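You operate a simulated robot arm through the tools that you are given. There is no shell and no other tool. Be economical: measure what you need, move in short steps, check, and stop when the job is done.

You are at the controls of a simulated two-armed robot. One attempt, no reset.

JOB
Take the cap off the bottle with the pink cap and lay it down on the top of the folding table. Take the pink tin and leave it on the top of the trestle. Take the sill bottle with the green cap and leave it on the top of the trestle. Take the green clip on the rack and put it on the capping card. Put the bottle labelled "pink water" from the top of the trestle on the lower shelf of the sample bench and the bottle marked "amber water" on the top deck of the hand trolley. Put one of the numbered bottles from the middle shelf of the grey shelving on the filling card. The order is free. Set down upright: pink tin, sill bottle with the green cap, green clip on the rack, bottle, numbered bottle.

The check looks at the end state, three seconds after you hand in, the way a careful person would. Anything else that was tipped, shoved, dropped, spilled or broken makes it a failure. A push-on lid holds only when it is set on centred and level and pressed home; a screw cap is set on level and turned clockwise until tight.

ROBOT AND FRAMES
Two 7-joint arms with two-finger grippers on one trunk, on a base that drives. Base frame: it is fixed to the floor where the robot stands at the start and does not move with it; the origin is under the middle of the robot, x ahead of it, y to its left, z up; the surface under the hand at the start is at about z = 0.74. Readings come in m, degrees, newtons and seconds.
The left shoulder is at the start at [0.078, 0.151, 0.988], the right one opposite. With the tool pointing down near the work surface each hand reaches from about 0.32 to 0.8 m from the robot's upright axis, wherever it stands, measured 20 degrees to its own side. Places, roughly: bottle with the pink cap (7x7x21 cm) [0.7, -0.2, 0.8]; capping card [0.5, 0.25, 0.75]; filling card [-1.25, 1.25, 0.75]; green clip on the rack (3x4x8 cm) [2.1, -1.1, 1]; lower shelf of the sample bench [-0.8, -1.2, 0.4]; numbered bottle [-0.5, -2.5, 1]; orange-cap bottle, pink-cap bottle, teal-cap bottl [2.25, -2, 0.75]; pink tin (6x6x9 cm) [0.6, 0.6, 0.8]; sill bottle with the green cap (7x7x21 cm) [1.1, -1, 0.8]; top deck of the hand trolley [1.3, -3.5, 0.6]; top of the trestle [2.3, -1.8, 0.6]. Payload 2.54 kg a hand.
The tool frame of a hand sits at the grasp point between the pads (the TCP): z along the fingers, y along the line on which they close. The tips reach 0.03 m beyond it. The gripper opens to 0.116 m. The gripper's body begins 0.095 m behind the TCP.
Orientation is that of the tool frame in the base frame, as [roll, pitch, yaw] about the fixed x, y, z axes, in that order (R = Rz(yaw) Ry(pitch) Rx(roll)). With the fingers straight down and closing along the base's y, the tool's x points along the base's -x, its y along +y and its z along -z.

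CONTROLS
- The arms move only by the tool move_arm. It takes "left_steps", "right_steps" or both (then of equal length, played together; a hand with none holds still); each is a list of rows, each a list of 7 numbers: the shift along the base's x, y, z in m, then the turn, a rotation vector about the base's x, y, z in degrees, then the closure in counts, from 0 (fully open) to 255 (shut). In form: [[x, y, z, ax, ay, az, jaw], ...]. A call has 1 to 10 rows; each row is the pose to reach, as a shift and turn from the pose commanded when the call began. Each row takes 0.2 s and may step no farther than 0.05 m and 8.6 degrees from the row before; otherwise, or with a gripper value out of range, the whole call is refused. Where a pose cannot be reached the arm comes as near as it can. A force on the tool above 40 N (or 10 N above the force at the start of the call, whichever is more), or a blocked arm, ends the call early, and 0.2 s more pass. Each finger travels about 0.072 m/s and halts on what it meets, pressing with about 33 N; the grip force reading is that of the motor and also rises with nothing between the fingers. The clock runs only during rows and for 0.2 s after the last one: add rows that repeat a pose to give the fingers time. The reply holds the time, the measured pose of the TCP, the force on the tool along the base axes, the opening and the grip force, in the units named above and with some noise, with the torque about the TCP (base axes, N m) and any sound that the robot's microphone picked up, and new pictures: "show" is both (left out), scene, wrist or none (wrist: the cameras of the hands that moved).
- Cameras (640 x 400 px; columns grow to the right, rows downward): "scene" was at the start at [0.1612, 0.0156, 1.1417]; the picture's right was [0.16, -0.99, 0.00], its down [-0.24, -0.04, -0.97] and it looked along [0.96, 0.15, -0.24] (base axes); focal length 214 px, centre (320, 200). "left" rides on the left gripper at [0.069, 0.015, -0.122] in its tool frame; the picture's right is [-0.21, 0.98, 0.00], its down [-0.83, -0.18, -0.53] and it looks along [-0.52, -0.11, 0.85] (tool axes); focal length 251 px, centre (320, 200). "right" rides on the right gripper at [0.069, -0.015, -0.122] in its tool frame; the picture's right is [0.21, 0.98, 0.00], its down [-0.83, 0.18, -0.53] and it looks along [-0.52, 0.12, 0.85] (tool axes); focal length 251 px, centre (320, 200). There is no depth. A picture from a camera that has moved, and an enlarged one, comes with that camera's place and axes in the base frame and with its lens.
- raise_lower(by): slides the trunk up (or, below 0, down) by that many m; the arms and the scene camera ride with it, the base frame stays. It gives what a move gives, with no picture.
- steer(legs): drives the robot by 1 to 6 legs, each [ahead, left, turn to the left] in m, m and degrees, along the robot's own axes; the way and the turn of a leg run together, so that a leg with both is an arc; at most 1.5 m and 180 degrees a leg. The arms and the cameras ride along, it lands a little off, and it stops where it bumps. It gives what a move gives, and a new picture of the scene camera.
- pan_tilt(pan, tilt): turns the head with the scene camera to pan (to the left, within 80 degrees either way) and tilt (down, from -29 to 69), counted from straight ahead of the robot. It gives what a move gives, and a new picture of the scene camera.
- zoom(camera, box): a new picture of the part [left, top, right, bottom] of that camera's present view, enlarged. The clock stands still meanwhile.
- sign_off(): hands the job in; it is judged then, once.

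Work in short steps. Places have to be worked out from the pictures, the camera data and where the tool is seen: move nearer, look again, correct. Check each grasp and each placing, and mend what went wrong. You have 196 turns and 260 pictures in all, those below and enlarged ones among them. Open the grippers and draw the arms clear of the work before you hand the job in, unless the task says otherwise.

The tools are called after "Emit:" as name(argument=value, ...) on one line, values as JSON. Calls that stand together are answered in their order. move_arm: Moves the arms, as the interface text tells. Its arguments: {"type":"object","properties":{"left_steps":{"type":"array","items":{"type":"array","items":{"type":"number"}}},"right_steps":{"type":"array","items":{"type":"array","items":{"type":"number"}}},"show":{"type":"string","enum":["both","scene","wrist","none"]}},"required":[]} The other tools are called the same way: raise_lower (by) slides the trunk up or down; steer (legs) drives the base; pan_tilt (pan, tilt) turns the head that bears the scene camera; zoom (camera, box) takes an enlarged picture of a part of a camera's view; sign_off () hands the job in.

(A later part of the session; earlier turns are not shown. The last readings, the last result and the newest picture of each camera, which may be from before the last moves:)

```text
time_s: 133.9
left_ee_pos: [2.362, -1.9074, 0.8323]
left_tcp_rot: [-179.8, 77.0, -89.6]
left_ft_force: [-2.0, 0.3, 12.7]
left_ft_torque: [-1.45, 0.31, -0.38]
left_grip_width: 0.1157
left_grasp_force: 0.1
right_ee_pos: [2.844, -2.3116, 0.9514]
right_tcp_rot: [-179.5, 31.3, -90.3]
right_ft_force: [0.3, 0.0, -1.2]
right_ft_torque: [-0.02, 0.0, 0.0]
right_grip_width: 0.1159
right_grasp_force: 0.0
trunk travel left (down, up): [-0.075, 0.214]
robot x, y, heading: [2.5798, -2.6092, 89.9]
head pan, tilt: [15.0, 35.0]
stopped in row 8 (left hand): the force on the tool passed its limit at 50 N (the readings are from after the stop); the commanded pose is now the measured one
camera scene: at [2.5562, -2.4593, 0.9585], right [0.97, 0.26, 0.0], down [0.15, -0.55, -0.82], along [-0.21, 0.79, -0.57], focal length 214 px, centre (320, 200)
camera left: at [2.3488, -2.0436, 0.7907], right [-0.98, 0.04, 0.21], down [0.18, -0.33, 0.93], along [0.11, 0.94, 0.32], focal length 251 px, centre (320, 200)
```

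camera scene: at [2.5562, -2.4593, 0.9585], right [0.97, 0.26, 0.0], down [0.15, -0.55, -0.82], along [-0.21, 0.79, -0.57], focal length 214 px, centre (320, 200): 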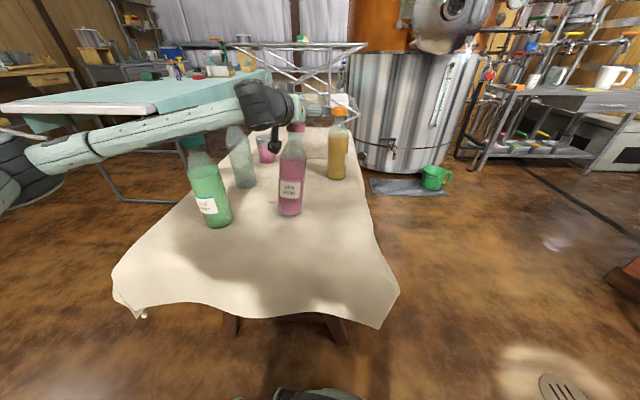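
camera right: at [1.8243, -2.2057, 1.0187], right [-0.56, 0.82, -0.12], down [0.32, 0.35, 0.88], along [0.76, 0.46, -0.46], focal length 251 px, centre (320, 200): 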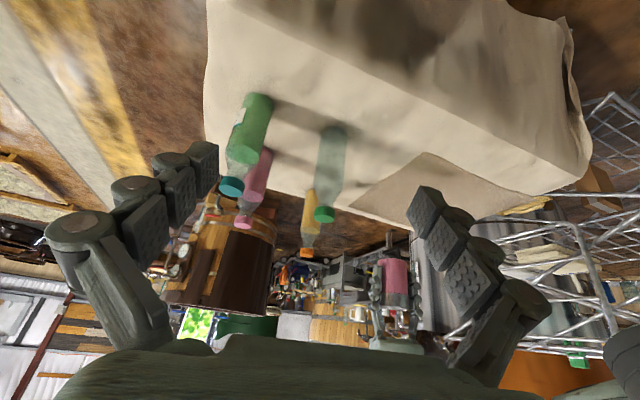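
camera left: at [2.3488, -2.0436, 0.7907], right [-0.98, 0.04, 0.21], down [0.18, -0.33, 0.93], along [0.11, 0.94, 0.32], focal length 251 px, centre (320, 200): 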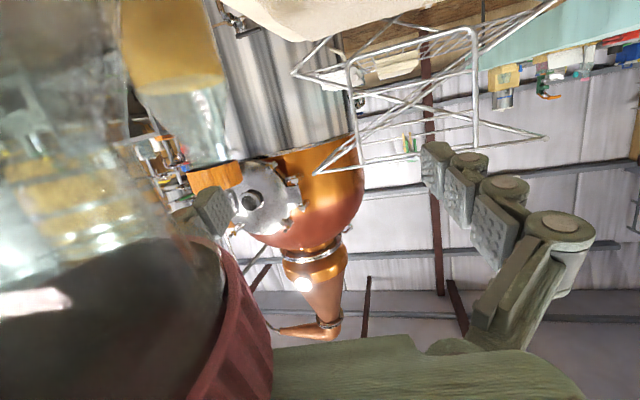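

The command base had in fact been reset to the measured pose, so the hand went too far and rests on the pink cap. The bottle still stands; I lift straight up, then back away.

Emit:
move_arm(left_steps=[[0, 0, 0.03, 0, 0, 0, 0], [0, 0, 0.07, 0, 0, 0, 0], [0, 0, 0.11, 0, 0, 0, 0], [0, 0, 0.15, 0, 0, 0, 0]])

```text
time_s: 134.9
left_ee_pos: [2.3626, -1.9057, 0.9756]
left_tcp_rot: [-179.7, 76.5, -89.5]
left_ft_force: [0.3, -0.5, -0.1]
left_ft_torque: [0.02, -0.03, 0.0]
left_grip_width: 0.1155
left_grasp_force: 0.1
right_ee_pos: [2.8439, -2.3112, 0.9505]
right_tcp_rot: [-179.5, 31.3, -90.3]
right_ft_force: [-0.3, 0.9, -0.2]
right_ft_torque: [0.0, 0.0, 0.01]
right_grip_width: 0.1158
right_grasp_force: 0.1
trunk travel left (down, up): [-0.075, 0.214]
robot x, y, heading: [2.5801, -2.6095, 89.9]
head pan, tilt: [15.0, 35.0]
camera scene: at [2.5561, -2.4588, 0.9582], right [0.97, 0.26, 0.0], down [0.15, -0.55, -0.82], along [-0.21, 0.79, -0.57], focal length 214 px, centre (320, 200)
camera left: at [2.3473, -2.0417, 0.9363], right [-0.98, 0.05, 0.21], down [0.18, -0.32, 0.93], along [0.11, 0.94, 0.31], focal length 251 px, centre (320, 200)
```

scene: 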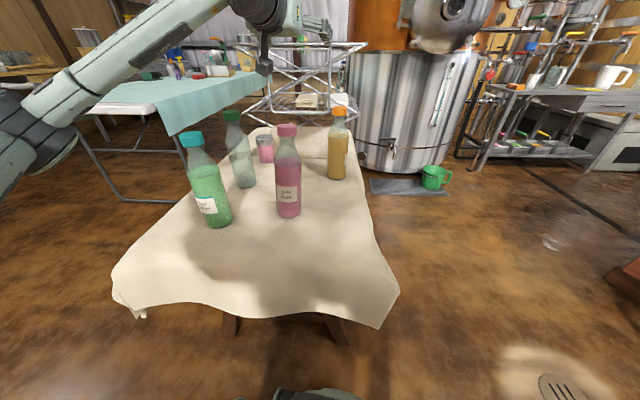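
left: 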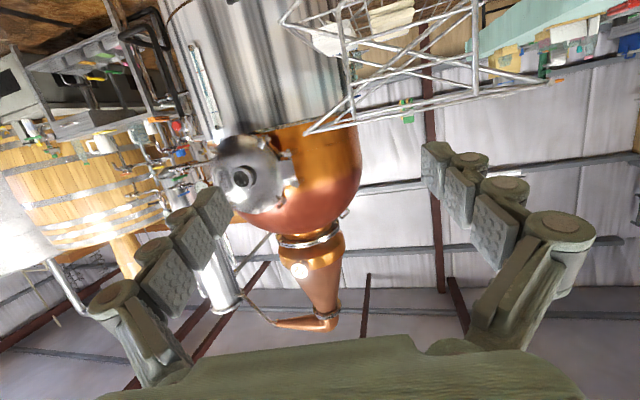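

All bottles still stand where they were. With this tilt the hand needs more distance, so I back the robot 0.18 m, then re-approach from in front.

Emit:
steer(legs=[[-0.18, 0, 0]])

```text
time_s: 136.4
left_ee_pos: [2.3623, -2.0863, 0.976]
left_tcp_rot: [-179.6, 76.6, -89.5]
left_ft_force: [0.5, -0.9, -0.2]
left_ft_torque: [0.04, 0.0, 0.03]
left_grip_width: 0.1159
left_grasp_force: 0.1
right_ee_pos: [2.8445, -2.4916, 0.9518]
right_tcp_rot: [-179.6, 31.4, -90.5]
right_ft_force: [0.0, 0.1, 0.4]
right_ft_torque: [-0.02, 0.01, 0.03]
right_grip_width: 0.116
right_grasp_force: 0.0
trunk travel left (down, up): [-0.075, 0.214]
robot x, y, heading: [2.5749, -2.7951, 89.8]
head pan, tilt: [15.0, 35.0]
camera scene: at [2.5555, -2.6394, 0.9583], right [0.97, 0.25, 0.0], down [0.15, -0.55, -0.82], along [-0.21, 0.79, -0.57], focal length 214 px, centre (320, 200)
```

scene: 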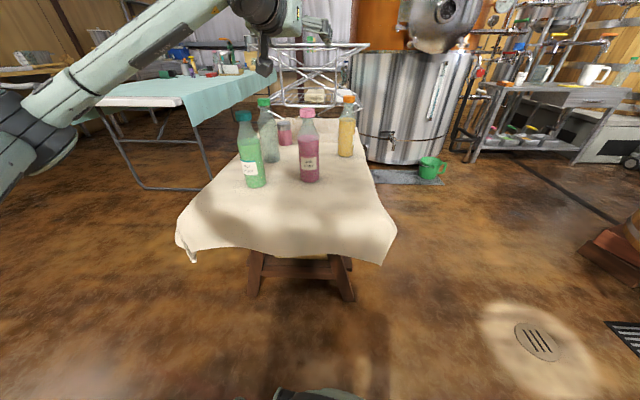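

Move back to y≈−2.18 at height, then lower in front of the pink bottle.

Emit:
move_arm(left_steps=[[0.005, -0.045, 0, 0, 0, 0, 0], [0.01, -0.09, 0, 0, 0, 0, 0], [0.01, -0.094, -0.05, 0, 0, 0, 0], [0.01, -0.094, -0.1, 0, 0, 0, 0], [0.01, -0.094, -0.15, 0, 0, 0, 0], [0.01, -0.094, -0.2, 0, 0, 0, 0], [0.01, -0.094, -0.235, 0, 0, 0, 0]])

```text
refused: row 3 steps farther than a row can; nothing moved
```

Fix the step size.

Emit:
move_arm(left_steps=[[0.005, -0.045, 0, 0, 0, 0, 0], [0.01, -0.094, 0, 0, 0, 0, 0], [0.01, -0.094, -0.049, 0, 0, 0, 0], [0.01, -0.094, -0.098, 0, 0, 0, 0], [0.01, -0.094, -0.147, 0, 0, 0, 0], [0.01, -0.094, -0.196, 0, 0, 0, 0], [0.01, -0.094, -0.235, 0, 0, 0, 0]])

```text
time_s: 138.1
left_ee_pos: [2.3705, -2.1798, 0.7931]
left_tcp_rot: [-179.4, 76.5, -89.4]
left_ft_force: [-0.1, 1.1, -0.1]
left_ft_torque: [0.03, 0.02, 0.01]
left_grip_width: 0.1161
left_grasp_force: 0.1
left hand out of reach, approached as far as the arm can: row 6, 7
right_ee_pos: [2.8439, -2.4921, 0.9516]
right_tcp_rot: [-179.5, 31.3, -90.3]
right_ft_force: [-0.3, -0.3, -0.5]
right_ft_torque: [-0.02, 0.01, 0.0]
right_grip_width: 0.1162
right_grasp_force: 0.0
trunk travel left (down, up): [-0.075, 0.214]
robot x, y, heading: [2.5789, -2.7945, 89.7]
head pan, tilt: [15.0, 35.0]
camera scene: at [2.5554, -2.6393, 0.9582], right [0.97, 0.25, 0.0], down [0.15, -0.56, -0.82], along [-0.21, 0.79, -0.57], focal length 214 px, centre (320, 200)
camera left: at [2.3564, -2.3167, 0.7535], right [-0.98, 0.05, 0.21], down [0.18, -0.33, 0.93], along [0.11, 0.94, 0.31], focal length 251 px, centre (320, 200)
```

scene: 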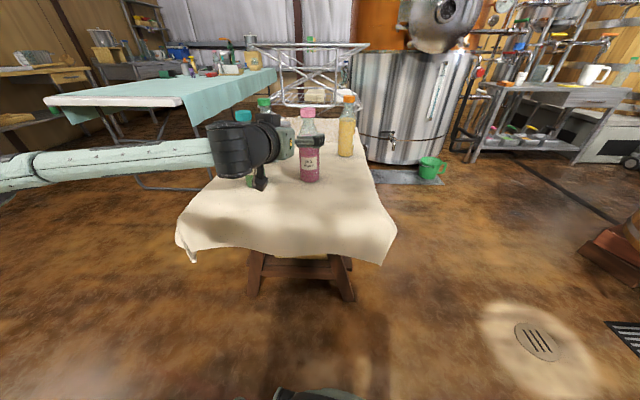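
left: 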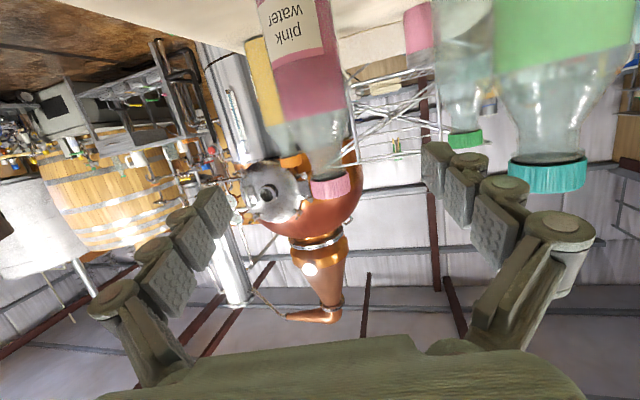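

The arm's low limit is about here; I lower the trunk 7 cm instead, bringing the hand to z≈0.72.

Emit:
raise_lower(by=-0.072)

Emit:
zoom(camera="left", box=[0, 0, 640, 400])

```text
time_s: 139.2
left_ee_pos: [2.3719, -2.1807, 0.7218]
left_tcp_rot: [-179.7, 76.4, -89.6]
left_ft_force: [0.0, 1.1, 0.5]
left_ft_torque: [0.0, 0.02, 0.04]
left_grip_width: 0.1161
left_grasp_force: 0.0
right_ee_pos: [2.8437, -2.4915, 0.8793]
right_tcp_rot: [-179.4, 31.2, -90.3]
right_ft_force: [0.2, -0.2, -0.1]
right_ft_torque: [-0.02, 0.03, 0.0]
right_grip_width: 0.116
right_grasp_force: 0.2
trunk travel left (down, up): [-0.003, 0.286]
robot x, y, heading: [2.5745, -2.7931, 89.7]
head pan, tilt: [15.0, 35.0]
```

```text
1.00 times, centred on (320, 200) of left (not enlarged: the box is as wide or as high as the picture)
camera zoom: at [2.3564, -2.3166, 0.6821], right [-0.98, 0.05, 0.21], down [0.18, -0.33, 0.93], along [0.11, 0.94, 0.31], focal length 251 px, centre (320, 200)
```

zoom: 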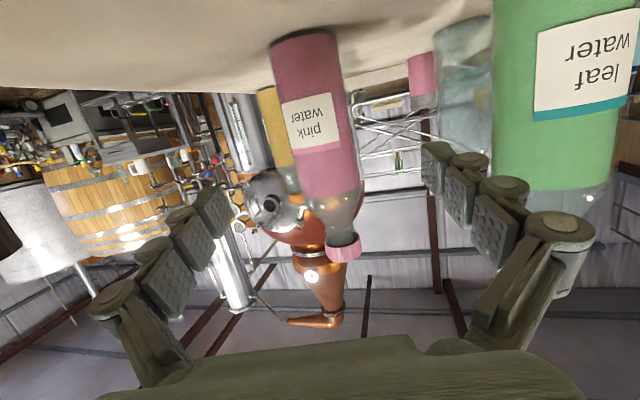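

The left wrist would come close to the leaf bottle on this line. Better to come at 135° from the trestle's free corner: pink for the left hand, amber for the right. I back off and drive to about (2.95, −2.45).

Emit:
steer(legs=[[-0.3, 0, 0], [0, 0, 45], [0, -0.73, 0], [0.1, 0, 0]])

Emit:
pan_tilt(pan=0, tilt=30)

```text
time_s: 151.2
left_ee_pos: [2.4317, -2.2167, 0.7222]
left_tcp_rot: [-179.7, 76.4, -43.4]
left_ft_force: [-0.2, 0.0, -0.2]
left_ft_torque: [-0.01, 0.0, 0.04]
left_grip_width: 0.1162
left_grasp_force: 0.1
right_ee_pos: [2.9836, -2.0906, 0.8789]
right_tcp_rot: [-179.5, 31.2, -44.1]
right_ft_force: [-0.5, -0.3, -0.1]
right_ft_torque: [0.01, 0.05, -0.01]
right_grip_width: 0.1157
right_grasp_force: 0.0
trunk travel left (down, up): [-0.003, 0.286]
robot x, y, heading: [3.0146, -2.4921, 136.0]
head pan, tilt: [15.0, 35.0]
camera scene: at [2.8915, -2.4013, 0.8863], right [0.49, 0.87, 0.0], down [0.5, -0.28, -0.82], along [-0.72, 0.4, -0.57], focal length 214 px, centre (320, 200)
```

scene: 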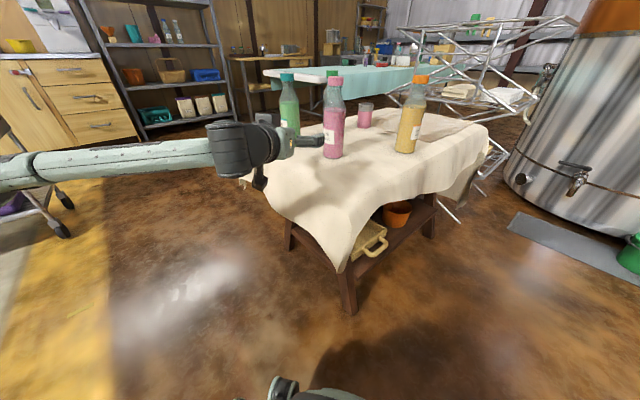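

```text
time_s: 151.9
left_ee_pos: [2.4319, -2.2162, 0.7224]
left_tcp_rot: [-179.7, 76.4, -43.4]
left_ft_force: [0.4, -0.2, 0.6]
left_ft_torque: [0.02, 0.01, 0.0]
left_grip_width: 0.116
left_grasp_force: 0.1
right_ee_pos: [2.984, -2.0903, 0.8803]
right_tcp_rot: [-179.6, 31.3, -44.0]
right_ft_force: [-0.3, 0.4, 0.0]
right_ft_torque: [0.0, -0.03, -0.01]
right_grip_width: 0.1158
right_grasp_force: 0.1
trunk travel left (down, up): [-0.003, 0.286]
robot x, y, heading: [3.0181, -2.4873, 135.5]
head pan, tilt: [0.0, 30.0]
camera scene: at [2.9034, -2.3812, 0.894], right [0.7, 0.72, 0.0], down [0.36, -0.35, -0.87], along [-0.62, 0.6, -0.5], focal length 214 px, centre (320, 200)
```

scene: 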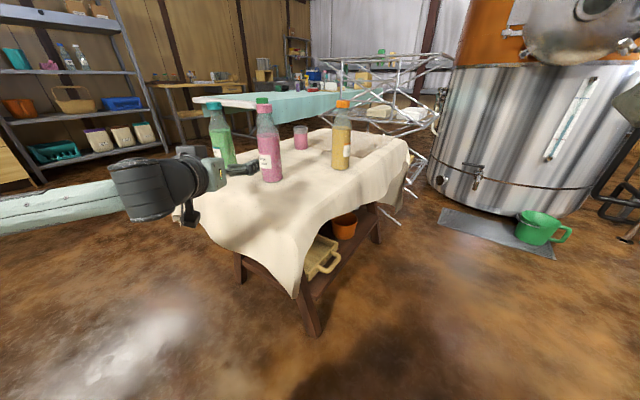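

Take a wrist look to fix the pink bottle's place from here.

Emit:
zoom(camera="left", box=[0, 0, 640, 400])

```text
1.00 times, centred on (320, 200) of left (not enlarged: the box is as wide or as high as the picture)
camera zoom: at [2.5187, -2.3222, 0.682], right [-0.71, -0.67, 0.21], down [0.36, -0.09, 0.93], along [-0.6, 0.73, 0.31], focal length 251 px, centre (320, 200)
```

zoom: 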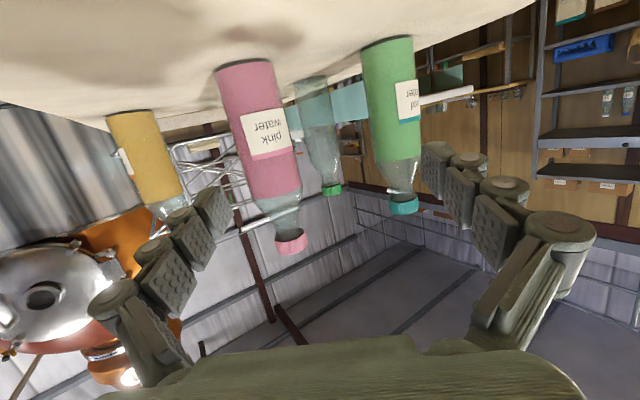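

Pink ≈(2.365,−2.055). I sidestep onto its line, then advance to it.

Emit:
move_arm(left_steps=[[0.013, 0.037, -0.004, 0, 0, 0, 0], [0.025, 0.074, -0.008, 0, 0, 0, 0], [-0.005, 0.102, -0.008, 0, 0, 0, 0], [-0.035, 0.131, -0.008, 0, 0, 0, 0]])

```text
time_s: 152.9
left_ee_pos: [2.3961, -2.0865, 0.7135]
left_tcp_rot: [-179.4, 76.5, -43.2]
left_ft_force: [-0.2, -1.1, 0.7]
left_ft_torque: [-0.03, -0.03, -0.02]
left_grip_width: 0.1158
left_grasp_force: 0.1
right_ee_pos: [2.9838, -2.0909, 0.8792]
right_tcp_rot: [-179.5, 31.3, -44.1]
right_ft_force: [-0.1, 0.2, 0.3]
right_ft_torque: [0.0, 0.0, -0.01]
right_grip_width: 0.116
right_grasp_force: 0.1
trunk travel left (down, up): [-0.003, 0.286]
robot x, y, heading: [3.0151, -2.4893, 135.9]
head pan, tilt: [0.0, 30.0]
camera scene: at [2.9035, -2.3812, 0.8941], right [0.7, 0.72, 0.0], down [0.36, -0.35, -0.87], along [-0.62, 0.6, -0.5], focal length 214 px, centre (320, 200)
camera left: at [2.4837, -2.1919, 0.674], right [-0.71, -0.67, 0.21], down [0.36, -0.09, 0.93], along [-0.6, 0.73, 0.31], focal length 251 px, centre (320, 200)
```

scene: 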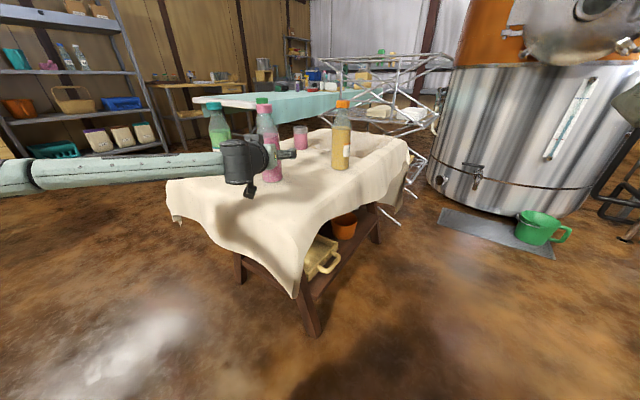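
left: 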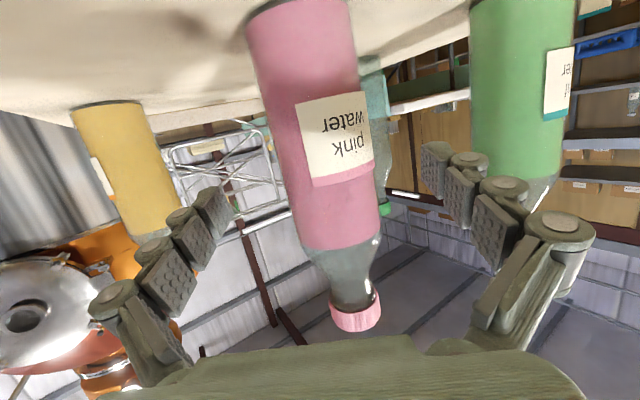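

Centred; advance the last 4 cm and close.

Emit:
move_arm(left_steps=[[-0.015, 0.015, 0, 0, 0, 0, 0], [-0.031, 0.03, 0, 0, 0, 0, 0], [-0.031, 0.03, 0, 0, 0, 0, 255], [-0.031, 0.03, 0, 0, 0, 0, 255], [-0.031, 0.03, 0, 0, 0, 0, 255], [-0.031, 0.03, 0, 0, 0, 0, 255], [-0.031, 0.03, 0, 0, 0, 0, 255]])

```text
time_s: 154.5
left_ee_pos: [2.3661, -2.0561, 0.7143]
left_tcp_rot: [-179.7, 76.5, -43.3]
left_ft_force: [-2.8, 0.3, 1.6]
left_ft_torque: [0.08, 0.18, 0.05]
left_grip_width: 0.056
left_grasp_force: 33.1
right_ee_pos: [2.9841, -2.0909, 0.8799]
right_tcp_rot: [-179.5, 31.3, -44.2]
right_ft_force: [0.1, -0.7, -0.8]
right_ft_torque: [-0.01, 0.01, 0.05]
right_grip_width: 0.116
right_grasp_force: 0.2
trunk travel left (down, up): [-0.003, 0.286]
robot x, y, heading: [3.0166, -2.4932, 136.1]
head pan, tilt: [0.0, 30.0]
camera scene: at [2.9035, -2.3813, 0.8941], right [0.7, 0.72, 0.0], down [0.36, -0.35, -0.87], along [-0.62, 0.6, -0.5], focal length 214 px, centre (320, 200)
camera left: at [2.4532, -2.162, 0.6747], right [-0.71, -0.67, 0.21], down [0.36, -0.09, 0.93], along [-0.6, 0.73, 0.31], focal length 251 px, centre (320, 200)
```

scene: 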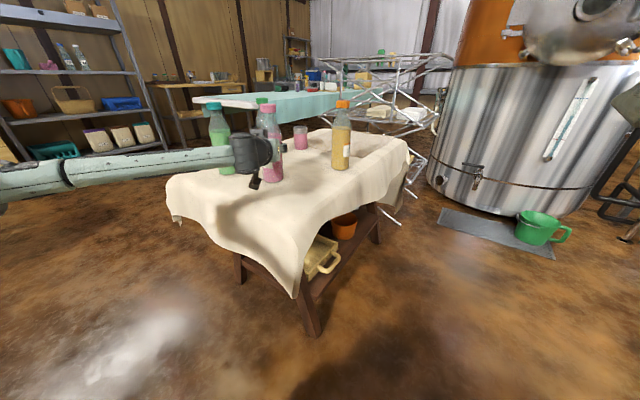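
left: 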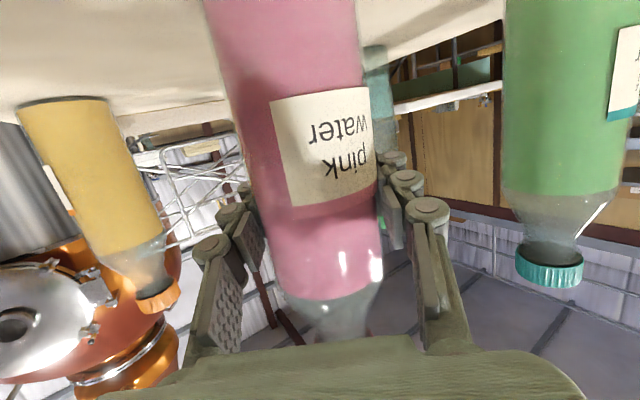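

Gripped at 0.056 m. Lift 18 cm and pull back a bit toward me.

Emit:
move_arm(left_steps=[[0, 0, 0.03, 0, 0, 0, 255], [0, 0, 0.075, 0, 0, 0, 255], [0, 0, 0.12, 0, 0, 0, 255], [0, 0, 0.165, 0, 0, 0, 255], [0, -0.01, 0.2, 0, 0, 0, 255], [0.0, -0.05, 0.22, 0, 0, 0, 255], [0.0, -0.1, 0.22, 0, 0, 0, 255], [0.0, -0.14, 0.22, 0, 0, 0, 255]])

```text
time_s: 156.3
left_ee_pos: [2.3652, -2.1969, 0.9336]
left_tcp_rot: [-179.9, 76.4, -43.7]
left_ft_force: [-0.4, -1.0, -5.2]
left_ft_torque: [0.03, 0.08, 0.03]
left_grip_width: 0.056
left_grasp_force: 33.0
right_ee_pos: [2.9824, -2.0915, 0.8798]
right_tcp_rot: [-179.5, 31.3, -44.1]
right_ft_force: [-0.3, 0.1, -0.2]
right_ft_torque: [-0.02, 0.0, 0.0]
right_grip_width: 0.1163
right_grasp_force: 0.0
trunk travel left (down, up): [-0.003, 0.286]
robot x, y, heading: [3.018, -2.4935, 135.9]
head pan, tilt: [0.0, 30.0]
camera scene: at [2.9031, -2.381, 0.894], right [0.7, 0.72, 0.0], down [0.36, -0.35, -0.87], along [-0.62, 0.6, -0.5], focal length 214 px, centre (320, 200)
camera left: at [2.4532, -2.3017, 0.8943], right [-0.71, -0.67, 0.21], down [0.36, -0.09, 0.93], along [-0.6, 0.74, 0.31], focal length 251 px, centre (320, 200)
```

scene: 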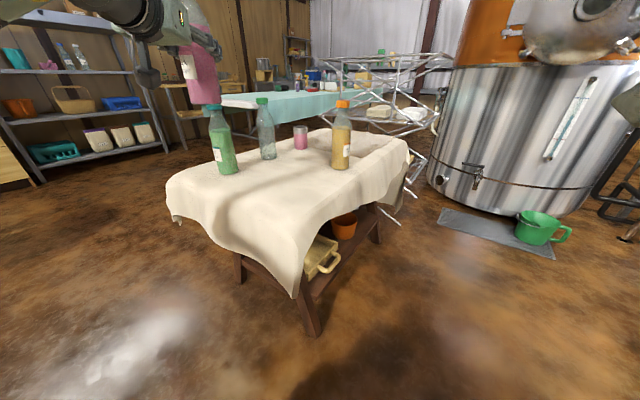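
left: 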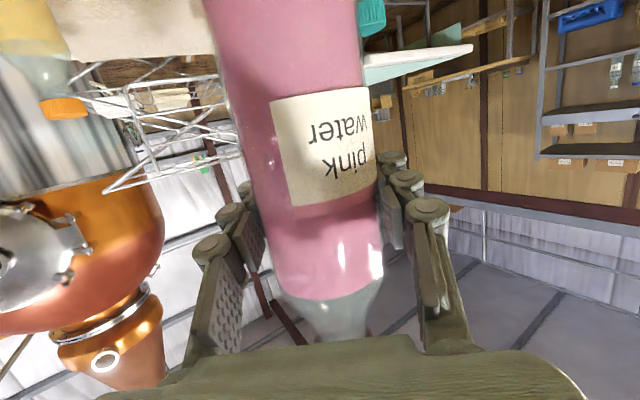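

Pink water is held. Now the right hand goes for amber (≈2.445,−1.80): tilt to 75° while moving out to a pre-grasp.

Emit:
move_arm(right_steps=[[-0.04, 0.018, -0.008, 3.06, 3.16, 0, 0], [-0.08, 0.036, -0.016, 6.12, 6.32, 0, 0], [-0.12, 0.054, -0.024, 9.18, 9.48, 0, 0], [-0.16, 0.072, -0.032, 12.24, 12.64, 0, 0], [-0.2, 0.09, -0.04, 15.3, 15.8, 0, 0], [-0.24, 0.108, -0.048, 18.36, 18.96, 0, 0], [-0.28, 0.126, -0.056, 21.42, 22.12, 0, 0], [-0.32, 0.144, -0.064, 24.48, 25.28, 0, 0], [-0.36, 0.162, -0.072, 27.54, 28.44, 0, 0], [-0.4, 0.18, -0.08, 30.6, 31.6, 0, 0]], left_steps=[[0, 0, 0.01, 0, 0, 0, 255], [0, 0, 0.02, 0, 0, 0, 255], [0, 0, 0.03, 0, 0, 0, 255], [0, 0, 0.04, 0, 0, 0, 255], [0, 0, 0.05, 0, 0, 0, 255], [0, 0, 0.05, 0, 0, 0, 255], [0, 0, 0.05, 0, 0, 0, 255], [0, 0, 0.05, 0, 0, 0, 255], [0, 0, 0.05, 0, 0, 0, 255], [0, 0, 0.05, 0, 0, 0, 255]])

```text
time_s: 158.5
left_ee_pos: [2.3652, -2.1958, 0.9832]
left_tcp_rot: [-179.6, 76.4, -43.3]
left_ft_force: [-0.2, -0.1, -4.6]
left_ft_torque: [0.02, 0.08, 0.02]
left_grip_width: 0.0561
left_grasp_force: 33.7
right_ee_pos: [2.5833, -1.9105, 0.7995]
right_tcp_rot: [-179.6, 75.4, -44.2]
right_ft_force: [0.1, 0.1, 0.8]
right_ft_torque: [-0.04, -0.01, 0.03]
right_grip_width: 0.1157
right_grasp_force: 0.1
trunk travel left (down, up): [-0.003, 0.286]
robot x, y, heading: [3.0202, -2.4959, 135.7]
head pan, tilt: [0.0, 30.0]
camera scene: at [2.9031, -2.381, 0.8939], right [0.7, 0.72, 0.0], down [0.36, -0.35, -0.87], along [-0.62, 0.6, -0.5], focal length 214 px, centre (320, 200)
camera right: at [2.6909, -1.9946, 0.762], right [-0.65, -0.73, -0.21], down [0.09, -0.35, 0.93], along [-0.76, 0.58, 0.29], focal length 251 px, centre (320, 200)
camera left: at [2.4523, -2.3015, 0.9434], right [-0.71, -0.67, 0.21], down [0.36, -0.09, 0.93], along [-0.6, 0.73, 0.31], focal length 251 px, centre (320, 200)
```

scene: 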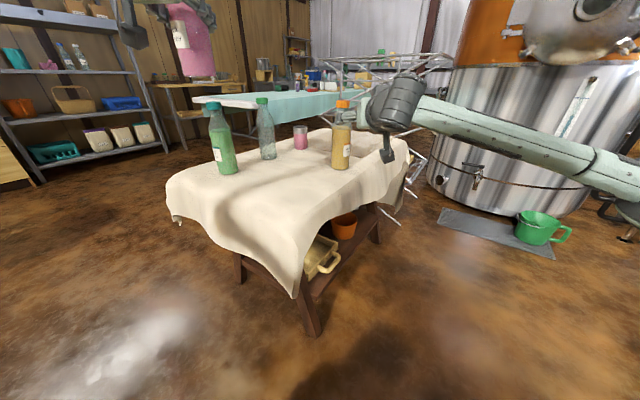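
right: 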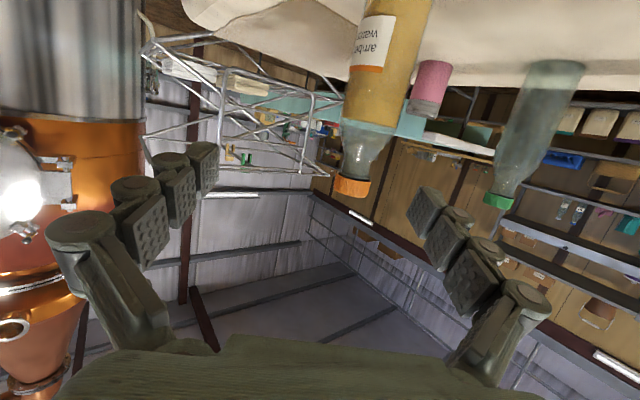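
left: 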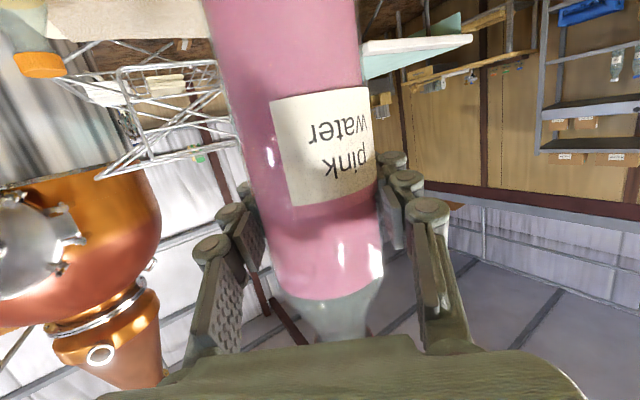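

Label "amber water" confirmed. It lies about 4.5 cm left of the tool line; I sidestep and lower to grip height, then look again.

Emit:
move_arm(right_steps=[[-0.016, -0.016, -0.03, 0, 0, 0, 0], [-0.031, -0.032, -0.06, 0, 0, 0, 0], [-0.031, -0.032, -0.08, 0, 0, 0, 0]], show="wrist")

```text
time_s: 159.3
left_ee_pos: [2.3646, -2.1974, 0.9819]
left_tcp_rot: [-179.7, 76.4, -43.3]
left_ft_force: [-0.9, -0.1, -5.2]
left_ft_torque: [0.05, 0.04, 0.01]
left_grip_width: 0.0561
left_grasp_force: 32.4
right_ee_pos: [2.551, -1.9423, 0.7178]
right_tcp_rot: [-179.5, 75.3, -44.2]
right_ft_force: [0.7, 0.1, 0.9]
right_ft_torque: [-0.01, 0.0, 0.03]
right_grip_width: 0.116
right_grasp_force: 0.1
trunk travel left (down, up): [-0.003, 0.286]
robot x, y, heading: [3.0151, -2.4925, 135.9]
head pan, tilt: [0.0, 30.0]
camera right: at [2.6595, -2.0265, 0.6821], right [-0.65, -0.73, -0.21], down [0.09, -0.35, 0.93], along [-0.76, 0.59, 0.29], focal length 251 px, centre (320, 200)
```

right: 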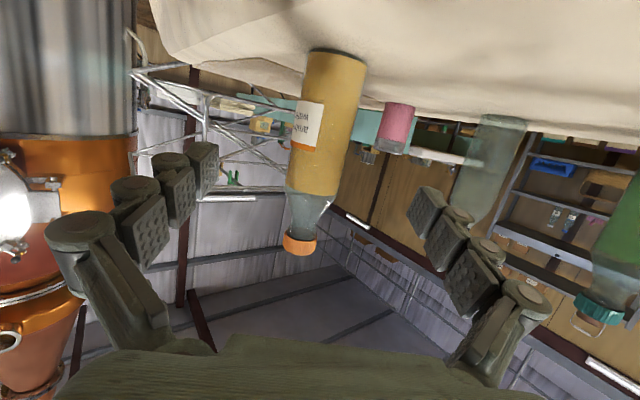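

Now aligned, about 13.5 cm ahead at (2.452,−1.85). Advance 12.5 cm and check.

Emit:
move_arm(right_steps=[[-0.03, 0.029, 0, 0, 0, 0, 0], [-0.06, 0.058, -0.003, 0, 0, 0, 0], [-0.09, 0.087, -0.005, 0, 0, 0, 0]], show="wrist")

```text
time_s: 160.1
left_ee_pos: [2.3646, -2.195, 0.9829]
left_tcp_rot: [-179.6, 76.4, -43.3]
left_ft_force: [-0.3, -0.1, -5.7]
left_ft_torque: [0.03, 0.04, 0.01]
left_grip_width: 0.0561
left_grasp_force: 33.2
right_ee_pos: [2.4606, -1.8557, 0.7133]
right_tcp_rot: [-179.5, 75.3, -44.2]
right_ft_force: [-0.2, 0.1, 0.3]
right_ft_torque: [0.03, -0.02, 0.01]
right_grip_width: 0.1159
right_grasp_force: 0.0
trunk travel left (down, up): [-0.003, 0.286]
robot x, y, heading: [3.0159, -2.4912, 136.1]
head pan, tilt: [0.0, 30.0]
camera right: at [2.5688, -1.9399, 0.6766], right [-0.65, -0.73, -0.21], down [0.09, -0.35, 0.93], along [-0.76, 0.59, 0.29], focal length 251 px, centre (320, 200)
```

right: 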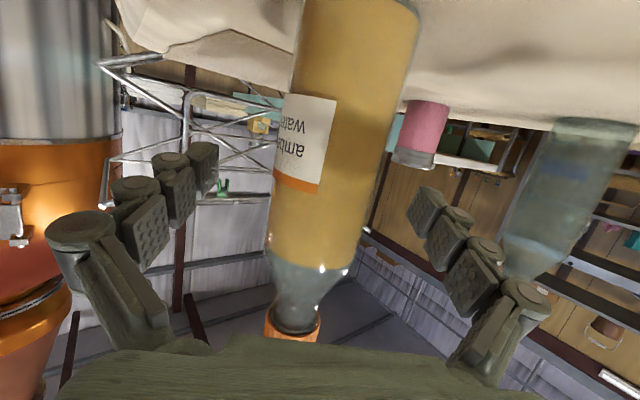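

A little further (2.5 cm), then close and lift.

Emit:
move_arm(right_steps=[[-0.018, 0.0175, 0, 0, 0, 0, 0], [-0.018, 0.0175, 0, 0, 0, 0, 255], [-0.018, 0.0175, 0, 0, 0, 0, 255], [-0.018, 0.0175, 0, 0, 0, 0, 255], [-0.018, 0.0175, 0, 0, 0, 0, 255], [-0.018, 0.0175, 0, 0, 0, 0, 255], [-0.018, 0.0175, 0.03, 0, 0, 0, 255], [-0.018, 0.0175, 0.075, 0, 0, 0, 255], [-0.018, 0.0175, 0.12, 0, 0, 0, 255]])

```text
time_s: 162.1
left_ee_pos: [2.3646, -2.1956, 0.9829]
left_tcp_rot: [-179.8, 76.3, -43.4]
left_ft_force: [0.3, -0.5, -5.5]
left_ft_torque: [0.02, 0.06, 0.03]
left_grip_width: 0.056
left_grasp_force: 33.0
right_ee_pos: [2.4444, -1.8351, 0.8301]
right_tcp_rot: [-179.3, 75.1, -44.1]
right_ft_force: [0.2, -0.4, -6.4]
right_ft_torque: [0.08, 0.08, 0.01]
right_grip_width: 0.0562
right_grasp_force: 32.7
trunk travel left (down, up): [-0.003, 0.286]
robot x, y, heading: [3.0173, -2.4964, 135.9]
head pan, tilt: [0.0, 30.0]
camera scene: at [2.9029, -2.3808, 0.8939], right [0.7, 0.72, 0.0], down [0.36, -0.35, -0.87], along [-0.62, 0.6, -0.5], focal length 214 px, centre (320, 200)
camera right: at [2.5524, -1.9199, 0.7953], right [-0.65, -0.73, -0.21], down [0.09, -0.34, 0.93], along [-0.76, 0.59, 0.29], focal length 251 px, centre (320, 200)
```

scene: 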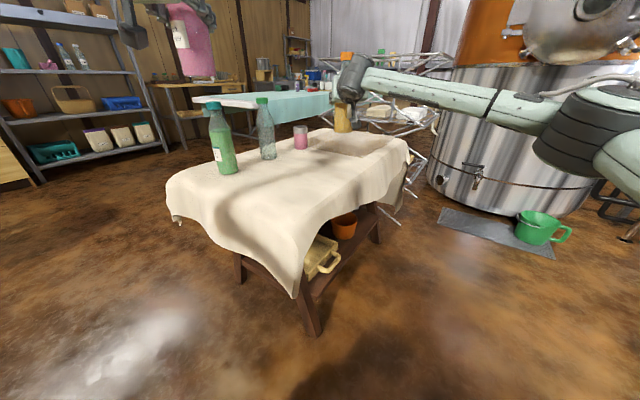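
right: 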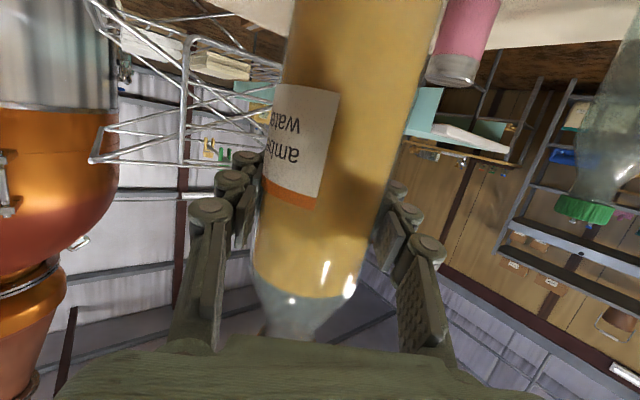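

Amber is held. I raise and pull the right arm in, then back away and turn toward the trolley.

Emit:
move_arm(right_steps=[[0, 0, 0.04, 0, 0, 0, 255], [0, 0, 0.08, 0, 0, 0, 255], [0.03, -0.028, 0.1, 0, 0, 0, 255], [0.06, -0.057, 0.1, 0, 0, 0, 255], [0.09, -0.085, 0.1, 0, 0, 0, 255], [0.12, -0.114, 0.1, 0, 0, 0, 255], [0.15, -0.142, 0.1, 0, 0, 0, 255]], show="none")

Emit:
steer(legs=[[-0.4, 0, 0], [0, 0, 60]])

```text
time_s: 163.7
left_ee_pos: [2.3654, -2.1959, 0.9819]
left_tcp_rot: [-179.6, 76.4, -43.4]
left_ft_force: [0.4, -0.4, -6.1]
left_ft_torque: [0.06, 0.08, 0.01]
left_grip_width: 0.056
left_grasp_force: 33.2
right_ee_pos: [2.5918, -1.9818, 0.9299]
right_tcp_rot: [-179.7, 75.2, -44.4]
right_ft_force: [-0.1, 0.4, -5.9]
right_ft_torque: [0.08, 0.03, 0.01]
right_grip_width: 0.0564
right_grasp_force: 33.3
trunk travel left (down, up): [-0.003, 0.286]
robot x, y, heading: [3.0142, -2.4922, 135.9]
head pan, tilt: [0.0, 30.0]
```

```text
time_s: 168.9
left_ee_pos: [2.709, -3.1741, 0.9832]
left_tcp_rot: [-179.8, 76.4, 15.7]
left_ft_force: [-0.2, 0.9, -4.9]
left_ft_torque: [-0.03, 0.06, 0.02]
left_grip_width: 0.0558
left_grasp_force: 33.5
right_ee_pos: [2.6443, -2.8691, 0.9306]
right_tcp_rot: [-179.6, 75.3, 14.8]
right_ft_force: [0.2, 0.6, -5.6]
right_ft_torque: [-0.03, 0.06, 0.0]
right_grip_width: 0.0565
right_grasp_force: 33.4
trunk travel left (down, up): [-0.003, 0.286]
robot x, y, heading: [3.3, -2.7674, -165.2]
head pan, tilt: [0.0, 30.0]
camera scene: at [3.1471, -2.8086, 0.8938], right [-0.26, 0.97, 0.0], down [0.48, 0.13, -0.87], along [-0.84, -0.22, -0.5], focal length 214 px, centre (320, 200)
```

scene: 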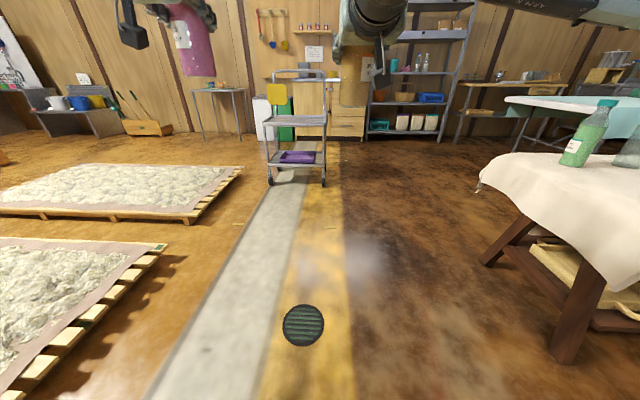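

The trolley is ahead, its upper deck around (1.4,−3.43). I drive 0.85 m toward it and look again.

Emit:
steer(legs=[[0.85, 0, 0]])

```text
time_s: 173.4
left_ee_pos: [1.8881, -3.3843, 0.9822]
left_tcp_rot: [-179.7, 76.3, 15.2]
left_ft_force: [0.6, -0.1, -5.0]
left_ft_torque: [-0.05, 0.06, 0.02]
left_grip_width: 0.0555
left_grasp_force: 33.0
right_ee_pos: [1.8248, -3.0802, 0.9305]
right_tcp_rot: [-179.6, 75.1, 14.4]
right_ft_force: [-0.1, -0.3, -5.5]
right_ft_torque: [-0.02, 0.08, -0.04]
right_grip_width: 0.0561
right_grasp_force: 33.5
trunk travel left (down, up): [-0.003, 0.286]
robot x, y, heading: [2.4863, -2.9858, -165.6]
head pan, tilt: [0.0, 30.0]
camera scene: at [2.329, -3.0224, 0.8938], right [-0.25, 0.97, 0.0], down [0.48, 0.13, -0.87], along [-0.84, -0.22, -0.5], focal length 214 px, centre (320, 200)
```

scene: 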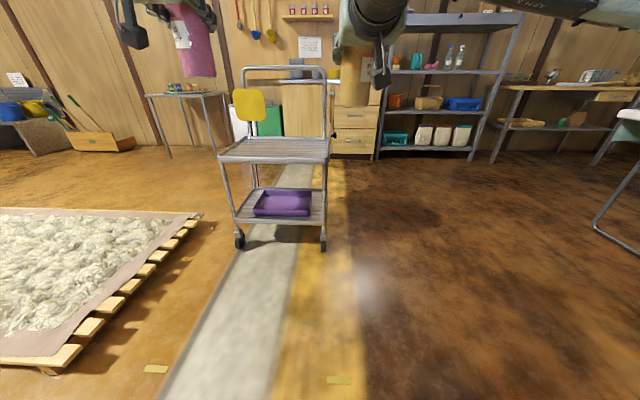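

Deck centre ≈(1.39,−3.46). I move ahead 0.33 and left 0.3 so that the right hand can reach it.

Emit:
steer(legs=[[0.33, 0.3, 0]])

Emit:
pan_tilt(pan=0, tilt=40)

```text
time_s: 176.8
left_ee_pos: [1.6488, -3.7566, 0.9812]
left_tcp_rot: [-179.6, 76.3, 15.4]
left_ft_force: [-0.8, -0.4, -5.7]
left_ft_torque: [-0.01, 0.07, -0.03]
left_grip_width: 0.0557
left_grasp_force: 33.2
right_ee_pos: [1.5841, -3.4504, 0.9308]
right_tcp_rot: [-179.5, 75.3, 14.6]
right_ft_force: [-0.3, -0.5, -5.5]
right_ft_torque: [-0.03, 0.04, -0.03]
right_grip_width: 0.0561
right_grasp_force: 32.7
trunk travel left (down, up): [-0.003, 0.286]
robot x, y, heading: [2.2409, -3.3519, -165.3]
head pan, tilt: [0.0, 30.0]
camera scene: at [2.0872, -3.3921, 0.8938], right [-0.25, 0.97, 0.0], down [0.48, 0.13, -0.87], along [-0.84, -0.22, -0.5], focal length 214 px, centre (320, 200)
```

scene: 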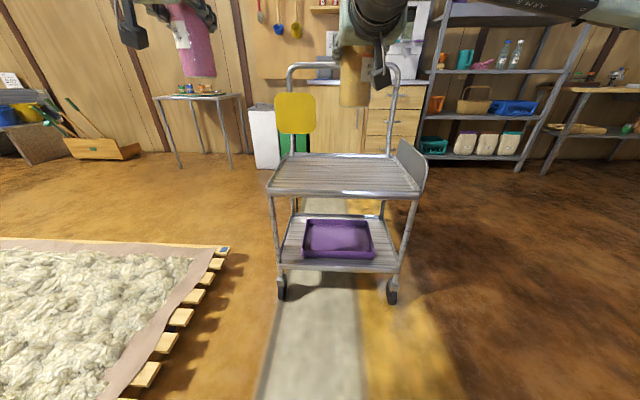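

```text
time_s: 177.5
left_ee_pos: [1.6486, -3.7555, 0.9821]
left_tcp_rot: [-179.7, 76.3, 15.3]
left_ft_force: [0.0, -0.5, -5.5]
left_ft_torque: [-0.02, 0.05, 0.01]
left_grip_width: 0.0553
left_grasp_force: 33.5
right_ee_pos: [1.5825, -3.4509, 0.9295]
right_tcp_rot: [-179.5, 75.1, 14.6]
right_ft_force: [0.0, -0.3, -4.8]
right_ft_torque: [-0.03, 0.06, -0.03]
right_grip_width: 0.0565
right_grasp_force: 32.3
trunk travel left (down, up): [-0.003, 0.286]
robot x, y, heading: [2.2434, -3.3493, -165.4]
head pan, tilt: [0.0, 40.0]
camera scene: at [2.0924, -3.3907, 0.8785], right [-0.25, 0.97, 0.0], down [0.62, 0.16, -0.77], along [-0.74, -0.19, -0.64], focal length 214 px, centre (320, 200)
```

scene: 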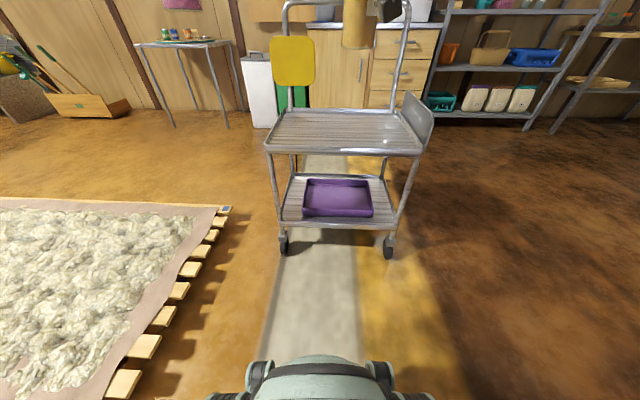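

Deck spans x≈1.18–1.53 around y≈−3.49. I move amber over (1.40,−3.48) and lower to just above.

Emit:
move_arm(right_steps=[[-0.045, -0.008, 0, 0, 0, 0, 255], [-0.09, -0.015, 0, 0, 0, 0, 255], [-0.135, -0.022, 0, 0, 0, 0, 255], [-0.18, -0.03, 0, 0, 0, 0, 255], [-0.18, -0.03, -0.045, 0, 0, 0, 255], [-0.18, -0.03, -0.09, 0, 0, 0, 255], [-0.18, -0.03, -0.135, 0, 0, 0, 255], [-0.18, -0.03, -0.175, 0, 0, 0, 255]])

```text
time_s: 179.3
left_ee_pos: [1.6481, -3.7553, 0.983]
left_tcp_rot: [-179.8, 76.3, 15.3]
left_ft_force: [0.3, -0.6, -6.4]
left_ft_torque: [-0.01, 0.04, -0.01]
left_grip_width: 0.0555
left_grasp_force: 33.4
right_ee_pos: [1.404, -3.48, 0.7527]
right_tcp_rot: [-179.6, 75.2, 14.7]
right_ft_force: [0.0, -1.2, -4.4]
right_ft_torque: [0.01, 0.02, -0.02]
right_grip_width: 0.0561
right_grasp_force: 33.5
trunk travel left (down, up): [-0.003, 0.286]
robot x, y, heading: [2.2409, -3.356, -165.1]
head pan, tilt: [0.0, 40.0]
camera scene: at [2.0923, -3.3907, 0.8784], right [-0.25, 0.97, 0.0], down [0.62, 0.16, -0.77], along [-0.74, -0.19, -0.64], focal length 214 px, centre (320, 200)
camera right: at [1.5329, -3.4319, 0.7177], right [0.29, -0.93, -0.21], down [0.34, -0.1, 0.93], along [-0.89, -0.34, 0.29], focal length 251 px, centre (320, 200)
```

scene: 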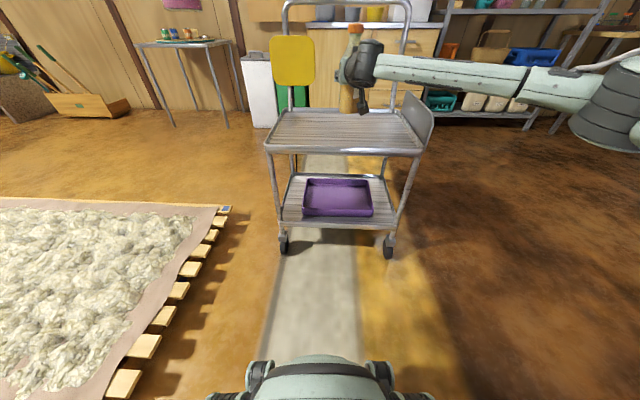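
right: 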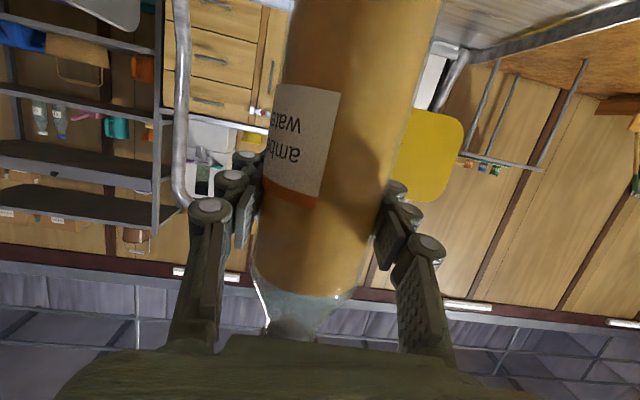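

Base is about 5 cm above the deck; lower gently until contact.

Emit:
move_arm(right_steps=[[0, 0, -0.02, 0, 0, 0, 255], [0, 0, -0.03, 0, 0, 0, 255], [0, 0, -0.037, 0, 0, 0, 255], [0, 0, -0.043, 0, 0, 0, 255], [0, 0, -0.048, 0, 0, 0, 255], [0, 0, -0.053, 0, 0, 0, 255]], show="none")

```text
time_s: 180.7
left_ee_pos: [1.6478, -3.7558, 0.9817]
left_tcp_rot: [-179.8, 76.3, 15.4]
left_ft_force: [0.3, 0.3, -5.5]
left_ft_torque: [-0.01, 0.08, -0.03]
left_grip_width: 0.0552
left_grasp_force: 33.1
right_ee_pos: [1.4038, -3.481, 0.7012]
right_tcp_rot: [-179.7, 75.2, 14.5]
right_ft_force: [0.4, -0.6, -6.1]
right_ft_torque: [0.03, 0.04, 0.01]
right_grip_width: 0.0565
right_grasp_force: 32.7
trunk travel left (down, up): [-0.003, 0.286]
robot x, y, heading: [2.2415, -3.353, -165.3]
head pan, tilt: [0.0, 40.0]
```

No contact yet; continue down in small steps.

Emit:
move_arm(right_steps=[[0, 0, -0.006, 0, 0, 0, 255], [0, 0, -0.012, 0, 0, 0, 255], [0, 0, -0.018, 0, 0, 0, 255], [0, 0, -0.023, 0, 0, 0, 255], [0, 0, -0.028, 0, 0, 0, 255]])

```text
time_s: 181.9
left_ee_pos: [1.6492, -3.7554, 0.9823]
left_tcp_rot: [-179.8, 76.3, 15.3]
left_ft_force: [-0.1, -0.1, -5.2]
left_ft_torque: [-0.03, 0.05, 0.04]
left_grip_width: 0.0555
left_grasp_force: 32.9
right_ee_pos: [1.4024, -3.4807, 0.6733]
right_tcp_rot: [-179.6, 75.2, 14.5]
right_ft_force: [-0.1, 0.6, -5.1]
right_ft_torque: [-0.05, 0.06, 0.0]
right_grip_width: 0.0561
right_grasp_force: 32.8
trunk travel left (down, up): [-0.003, 0.286]
robot x, y, heading: [2.2415, -3.3505, -165.3]
head pan, tilt: [0.0, 40.0]
camera scene: at [2.0923, -3.3907, 0.8785], right [-0.25, 0.97, 0.0], down [0.62, 0.16, -0.77], along [-0.74, -0.19, -0.64], focal length 214 px, centre (320, 200)
camera right: at [1.5325, -3.4321, 0.6367], right [0.29, -0.93, -0.21], down [0.34, -0.1, 0.93], along [-0.89, -0.34, 0.29], focal length 251 px, centre (320, 200)
```

scene: 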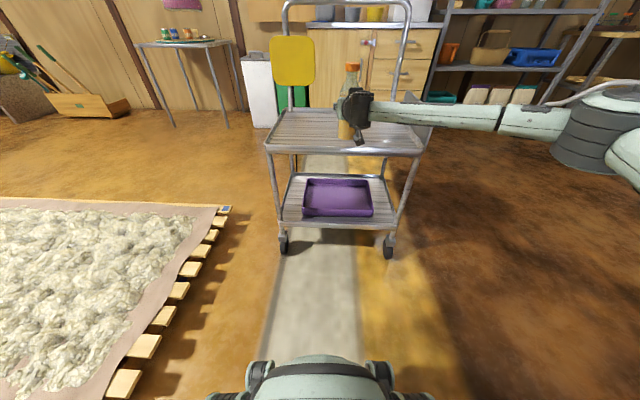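
right: 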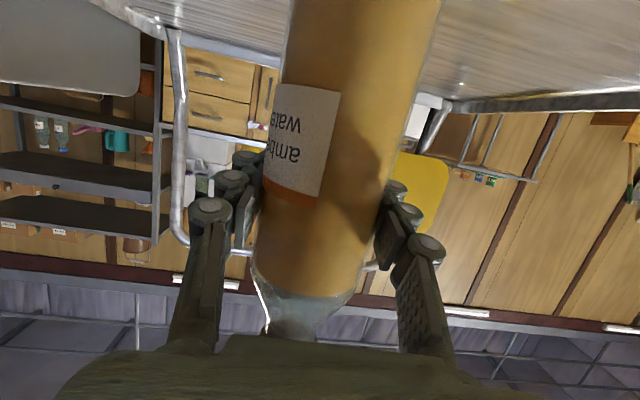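

The wrist view puts the deck at about z 0.56–0.57, just under the base. Continue in 4 mm steps.

Emit:
move_arm(right_steps=[[0, 0, -0.004, 0, 0, 0, 255], [0, 0, -0.008, 0, 0, 0, 255], [0, 0, -0.012, 0, 0, 0, 255], [0, 0, -0.016, 0, 0, 0, 255], [0, 0, -0.02, 0, 0, 0, 255]], show="none")

```text
time_s: 183.1
left_ee_pos: [1.6488, -3.755, 0.9829]
left_tcp_rot: [-179.9, 76.3, 15.3]
left_ft_force: [0.2, -0.4, -6.2]
left_ft_torque: [-0.03, 0.06, -0.02]
left_grip_width: 0.0553
left_grasp_force: 33.1
right_ee_pos: [1.4042, -3.481, 0.6538]
right_tcp_rot: [-179.5, 75.1, 14.6]
right_ft_force: [-0.7, -0.3, -5.4]
right_ft_torque: [-0.05, 0.07, -0.01]
right_grip_width: 0.0559
right_grasp_force: 33.2
trunk travel left (down, up): [-0.003, 0.286]
robot x, y, heading: [2.2378, -3.3539, -165.1]
head pan, tilt: [0.0, 40.0]
```

Still free; look closely before going further.

Emit:
zoom(camera="scene", box=[250, 50, 450, 175])

Emit:
zoom(camera="right", box=[0, 0, 640, 400])

```text
3.20 times, centred on (350, 112) of scene
camera zoom: at [2.0923, -3.3907, 0.8785], right [-0.25, 0.97, 0.0], down [0.62, 0.16, -0.77], along [-0.74, -0.19, -0.64], focal length 686 px, centre (224, 480)
```

zoom: 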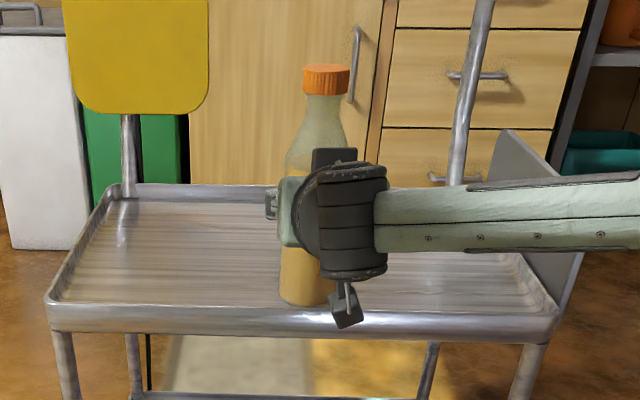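

```text
1.00 times, centred on (320, 200) of right (not enlarged: the box is as wide or as high as the picture)
camera zoom: at [1.5322, -3.4324, 0.6174], right [0.29, -0.93, -0.21], down [0.34, -0.1, 0.93], along [-0.89, -0.34, 0.29], focal length 251 px, centre (320, 200)
```

zoom: 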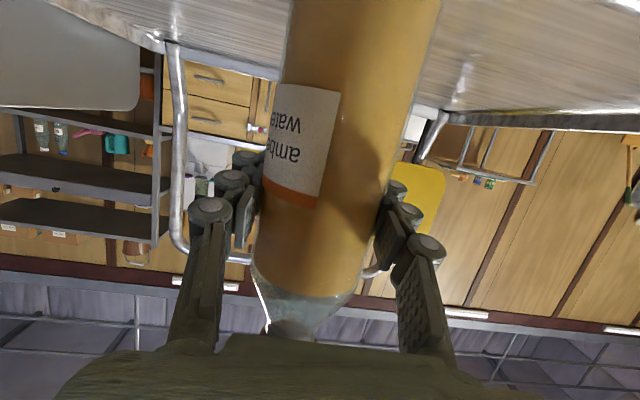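

The rim top is at ≈0.566, so the tray surface lies a little below ≈0.545. A few more small steps.

Emit:
move_arm(right_steps=[[0, 0, -0.003, 0, 0, 0, 255], [0, 0, -0.006, 0, 0, 0, 255], [0, 0, -0.009, 0, 0, 0, 255], [0, 0, -0.012, 0, 0, 0, 255], [0, 0, -0.015, 0, 0, 0, 255]], show="none")

```text
time_s: 184.3
left_ee_pos: [1.6485, -3.7546, 0.9846]
left_tcp_rot: [-179.7, 76.5, 15.3]
left_ft_force: [-0.3, -0.5, -5.2]
left_ft_torque: [-0.02, 0.09, -0.01]
left_grip_width: 0.0555
left_grasp_force: 32.4
right_ee_pos: [1.4024, -3.4805, 0.6439]
right_tcp_rot: [-179.5, 75.6, 14.5]
right_ft_force: [1.9, 2.6, 7.8]
right_ft_torque: [0.52, -0.38, 0.05]
right_grip_width: 0.0566
right_grasp_force: 32.7
trunk travel left (down, up): [-0.003, 0.286]
robot x, y, heading: [2.2398, -3.3535, -165.4]
head pan, tilt: [0.0, 40.0]
```

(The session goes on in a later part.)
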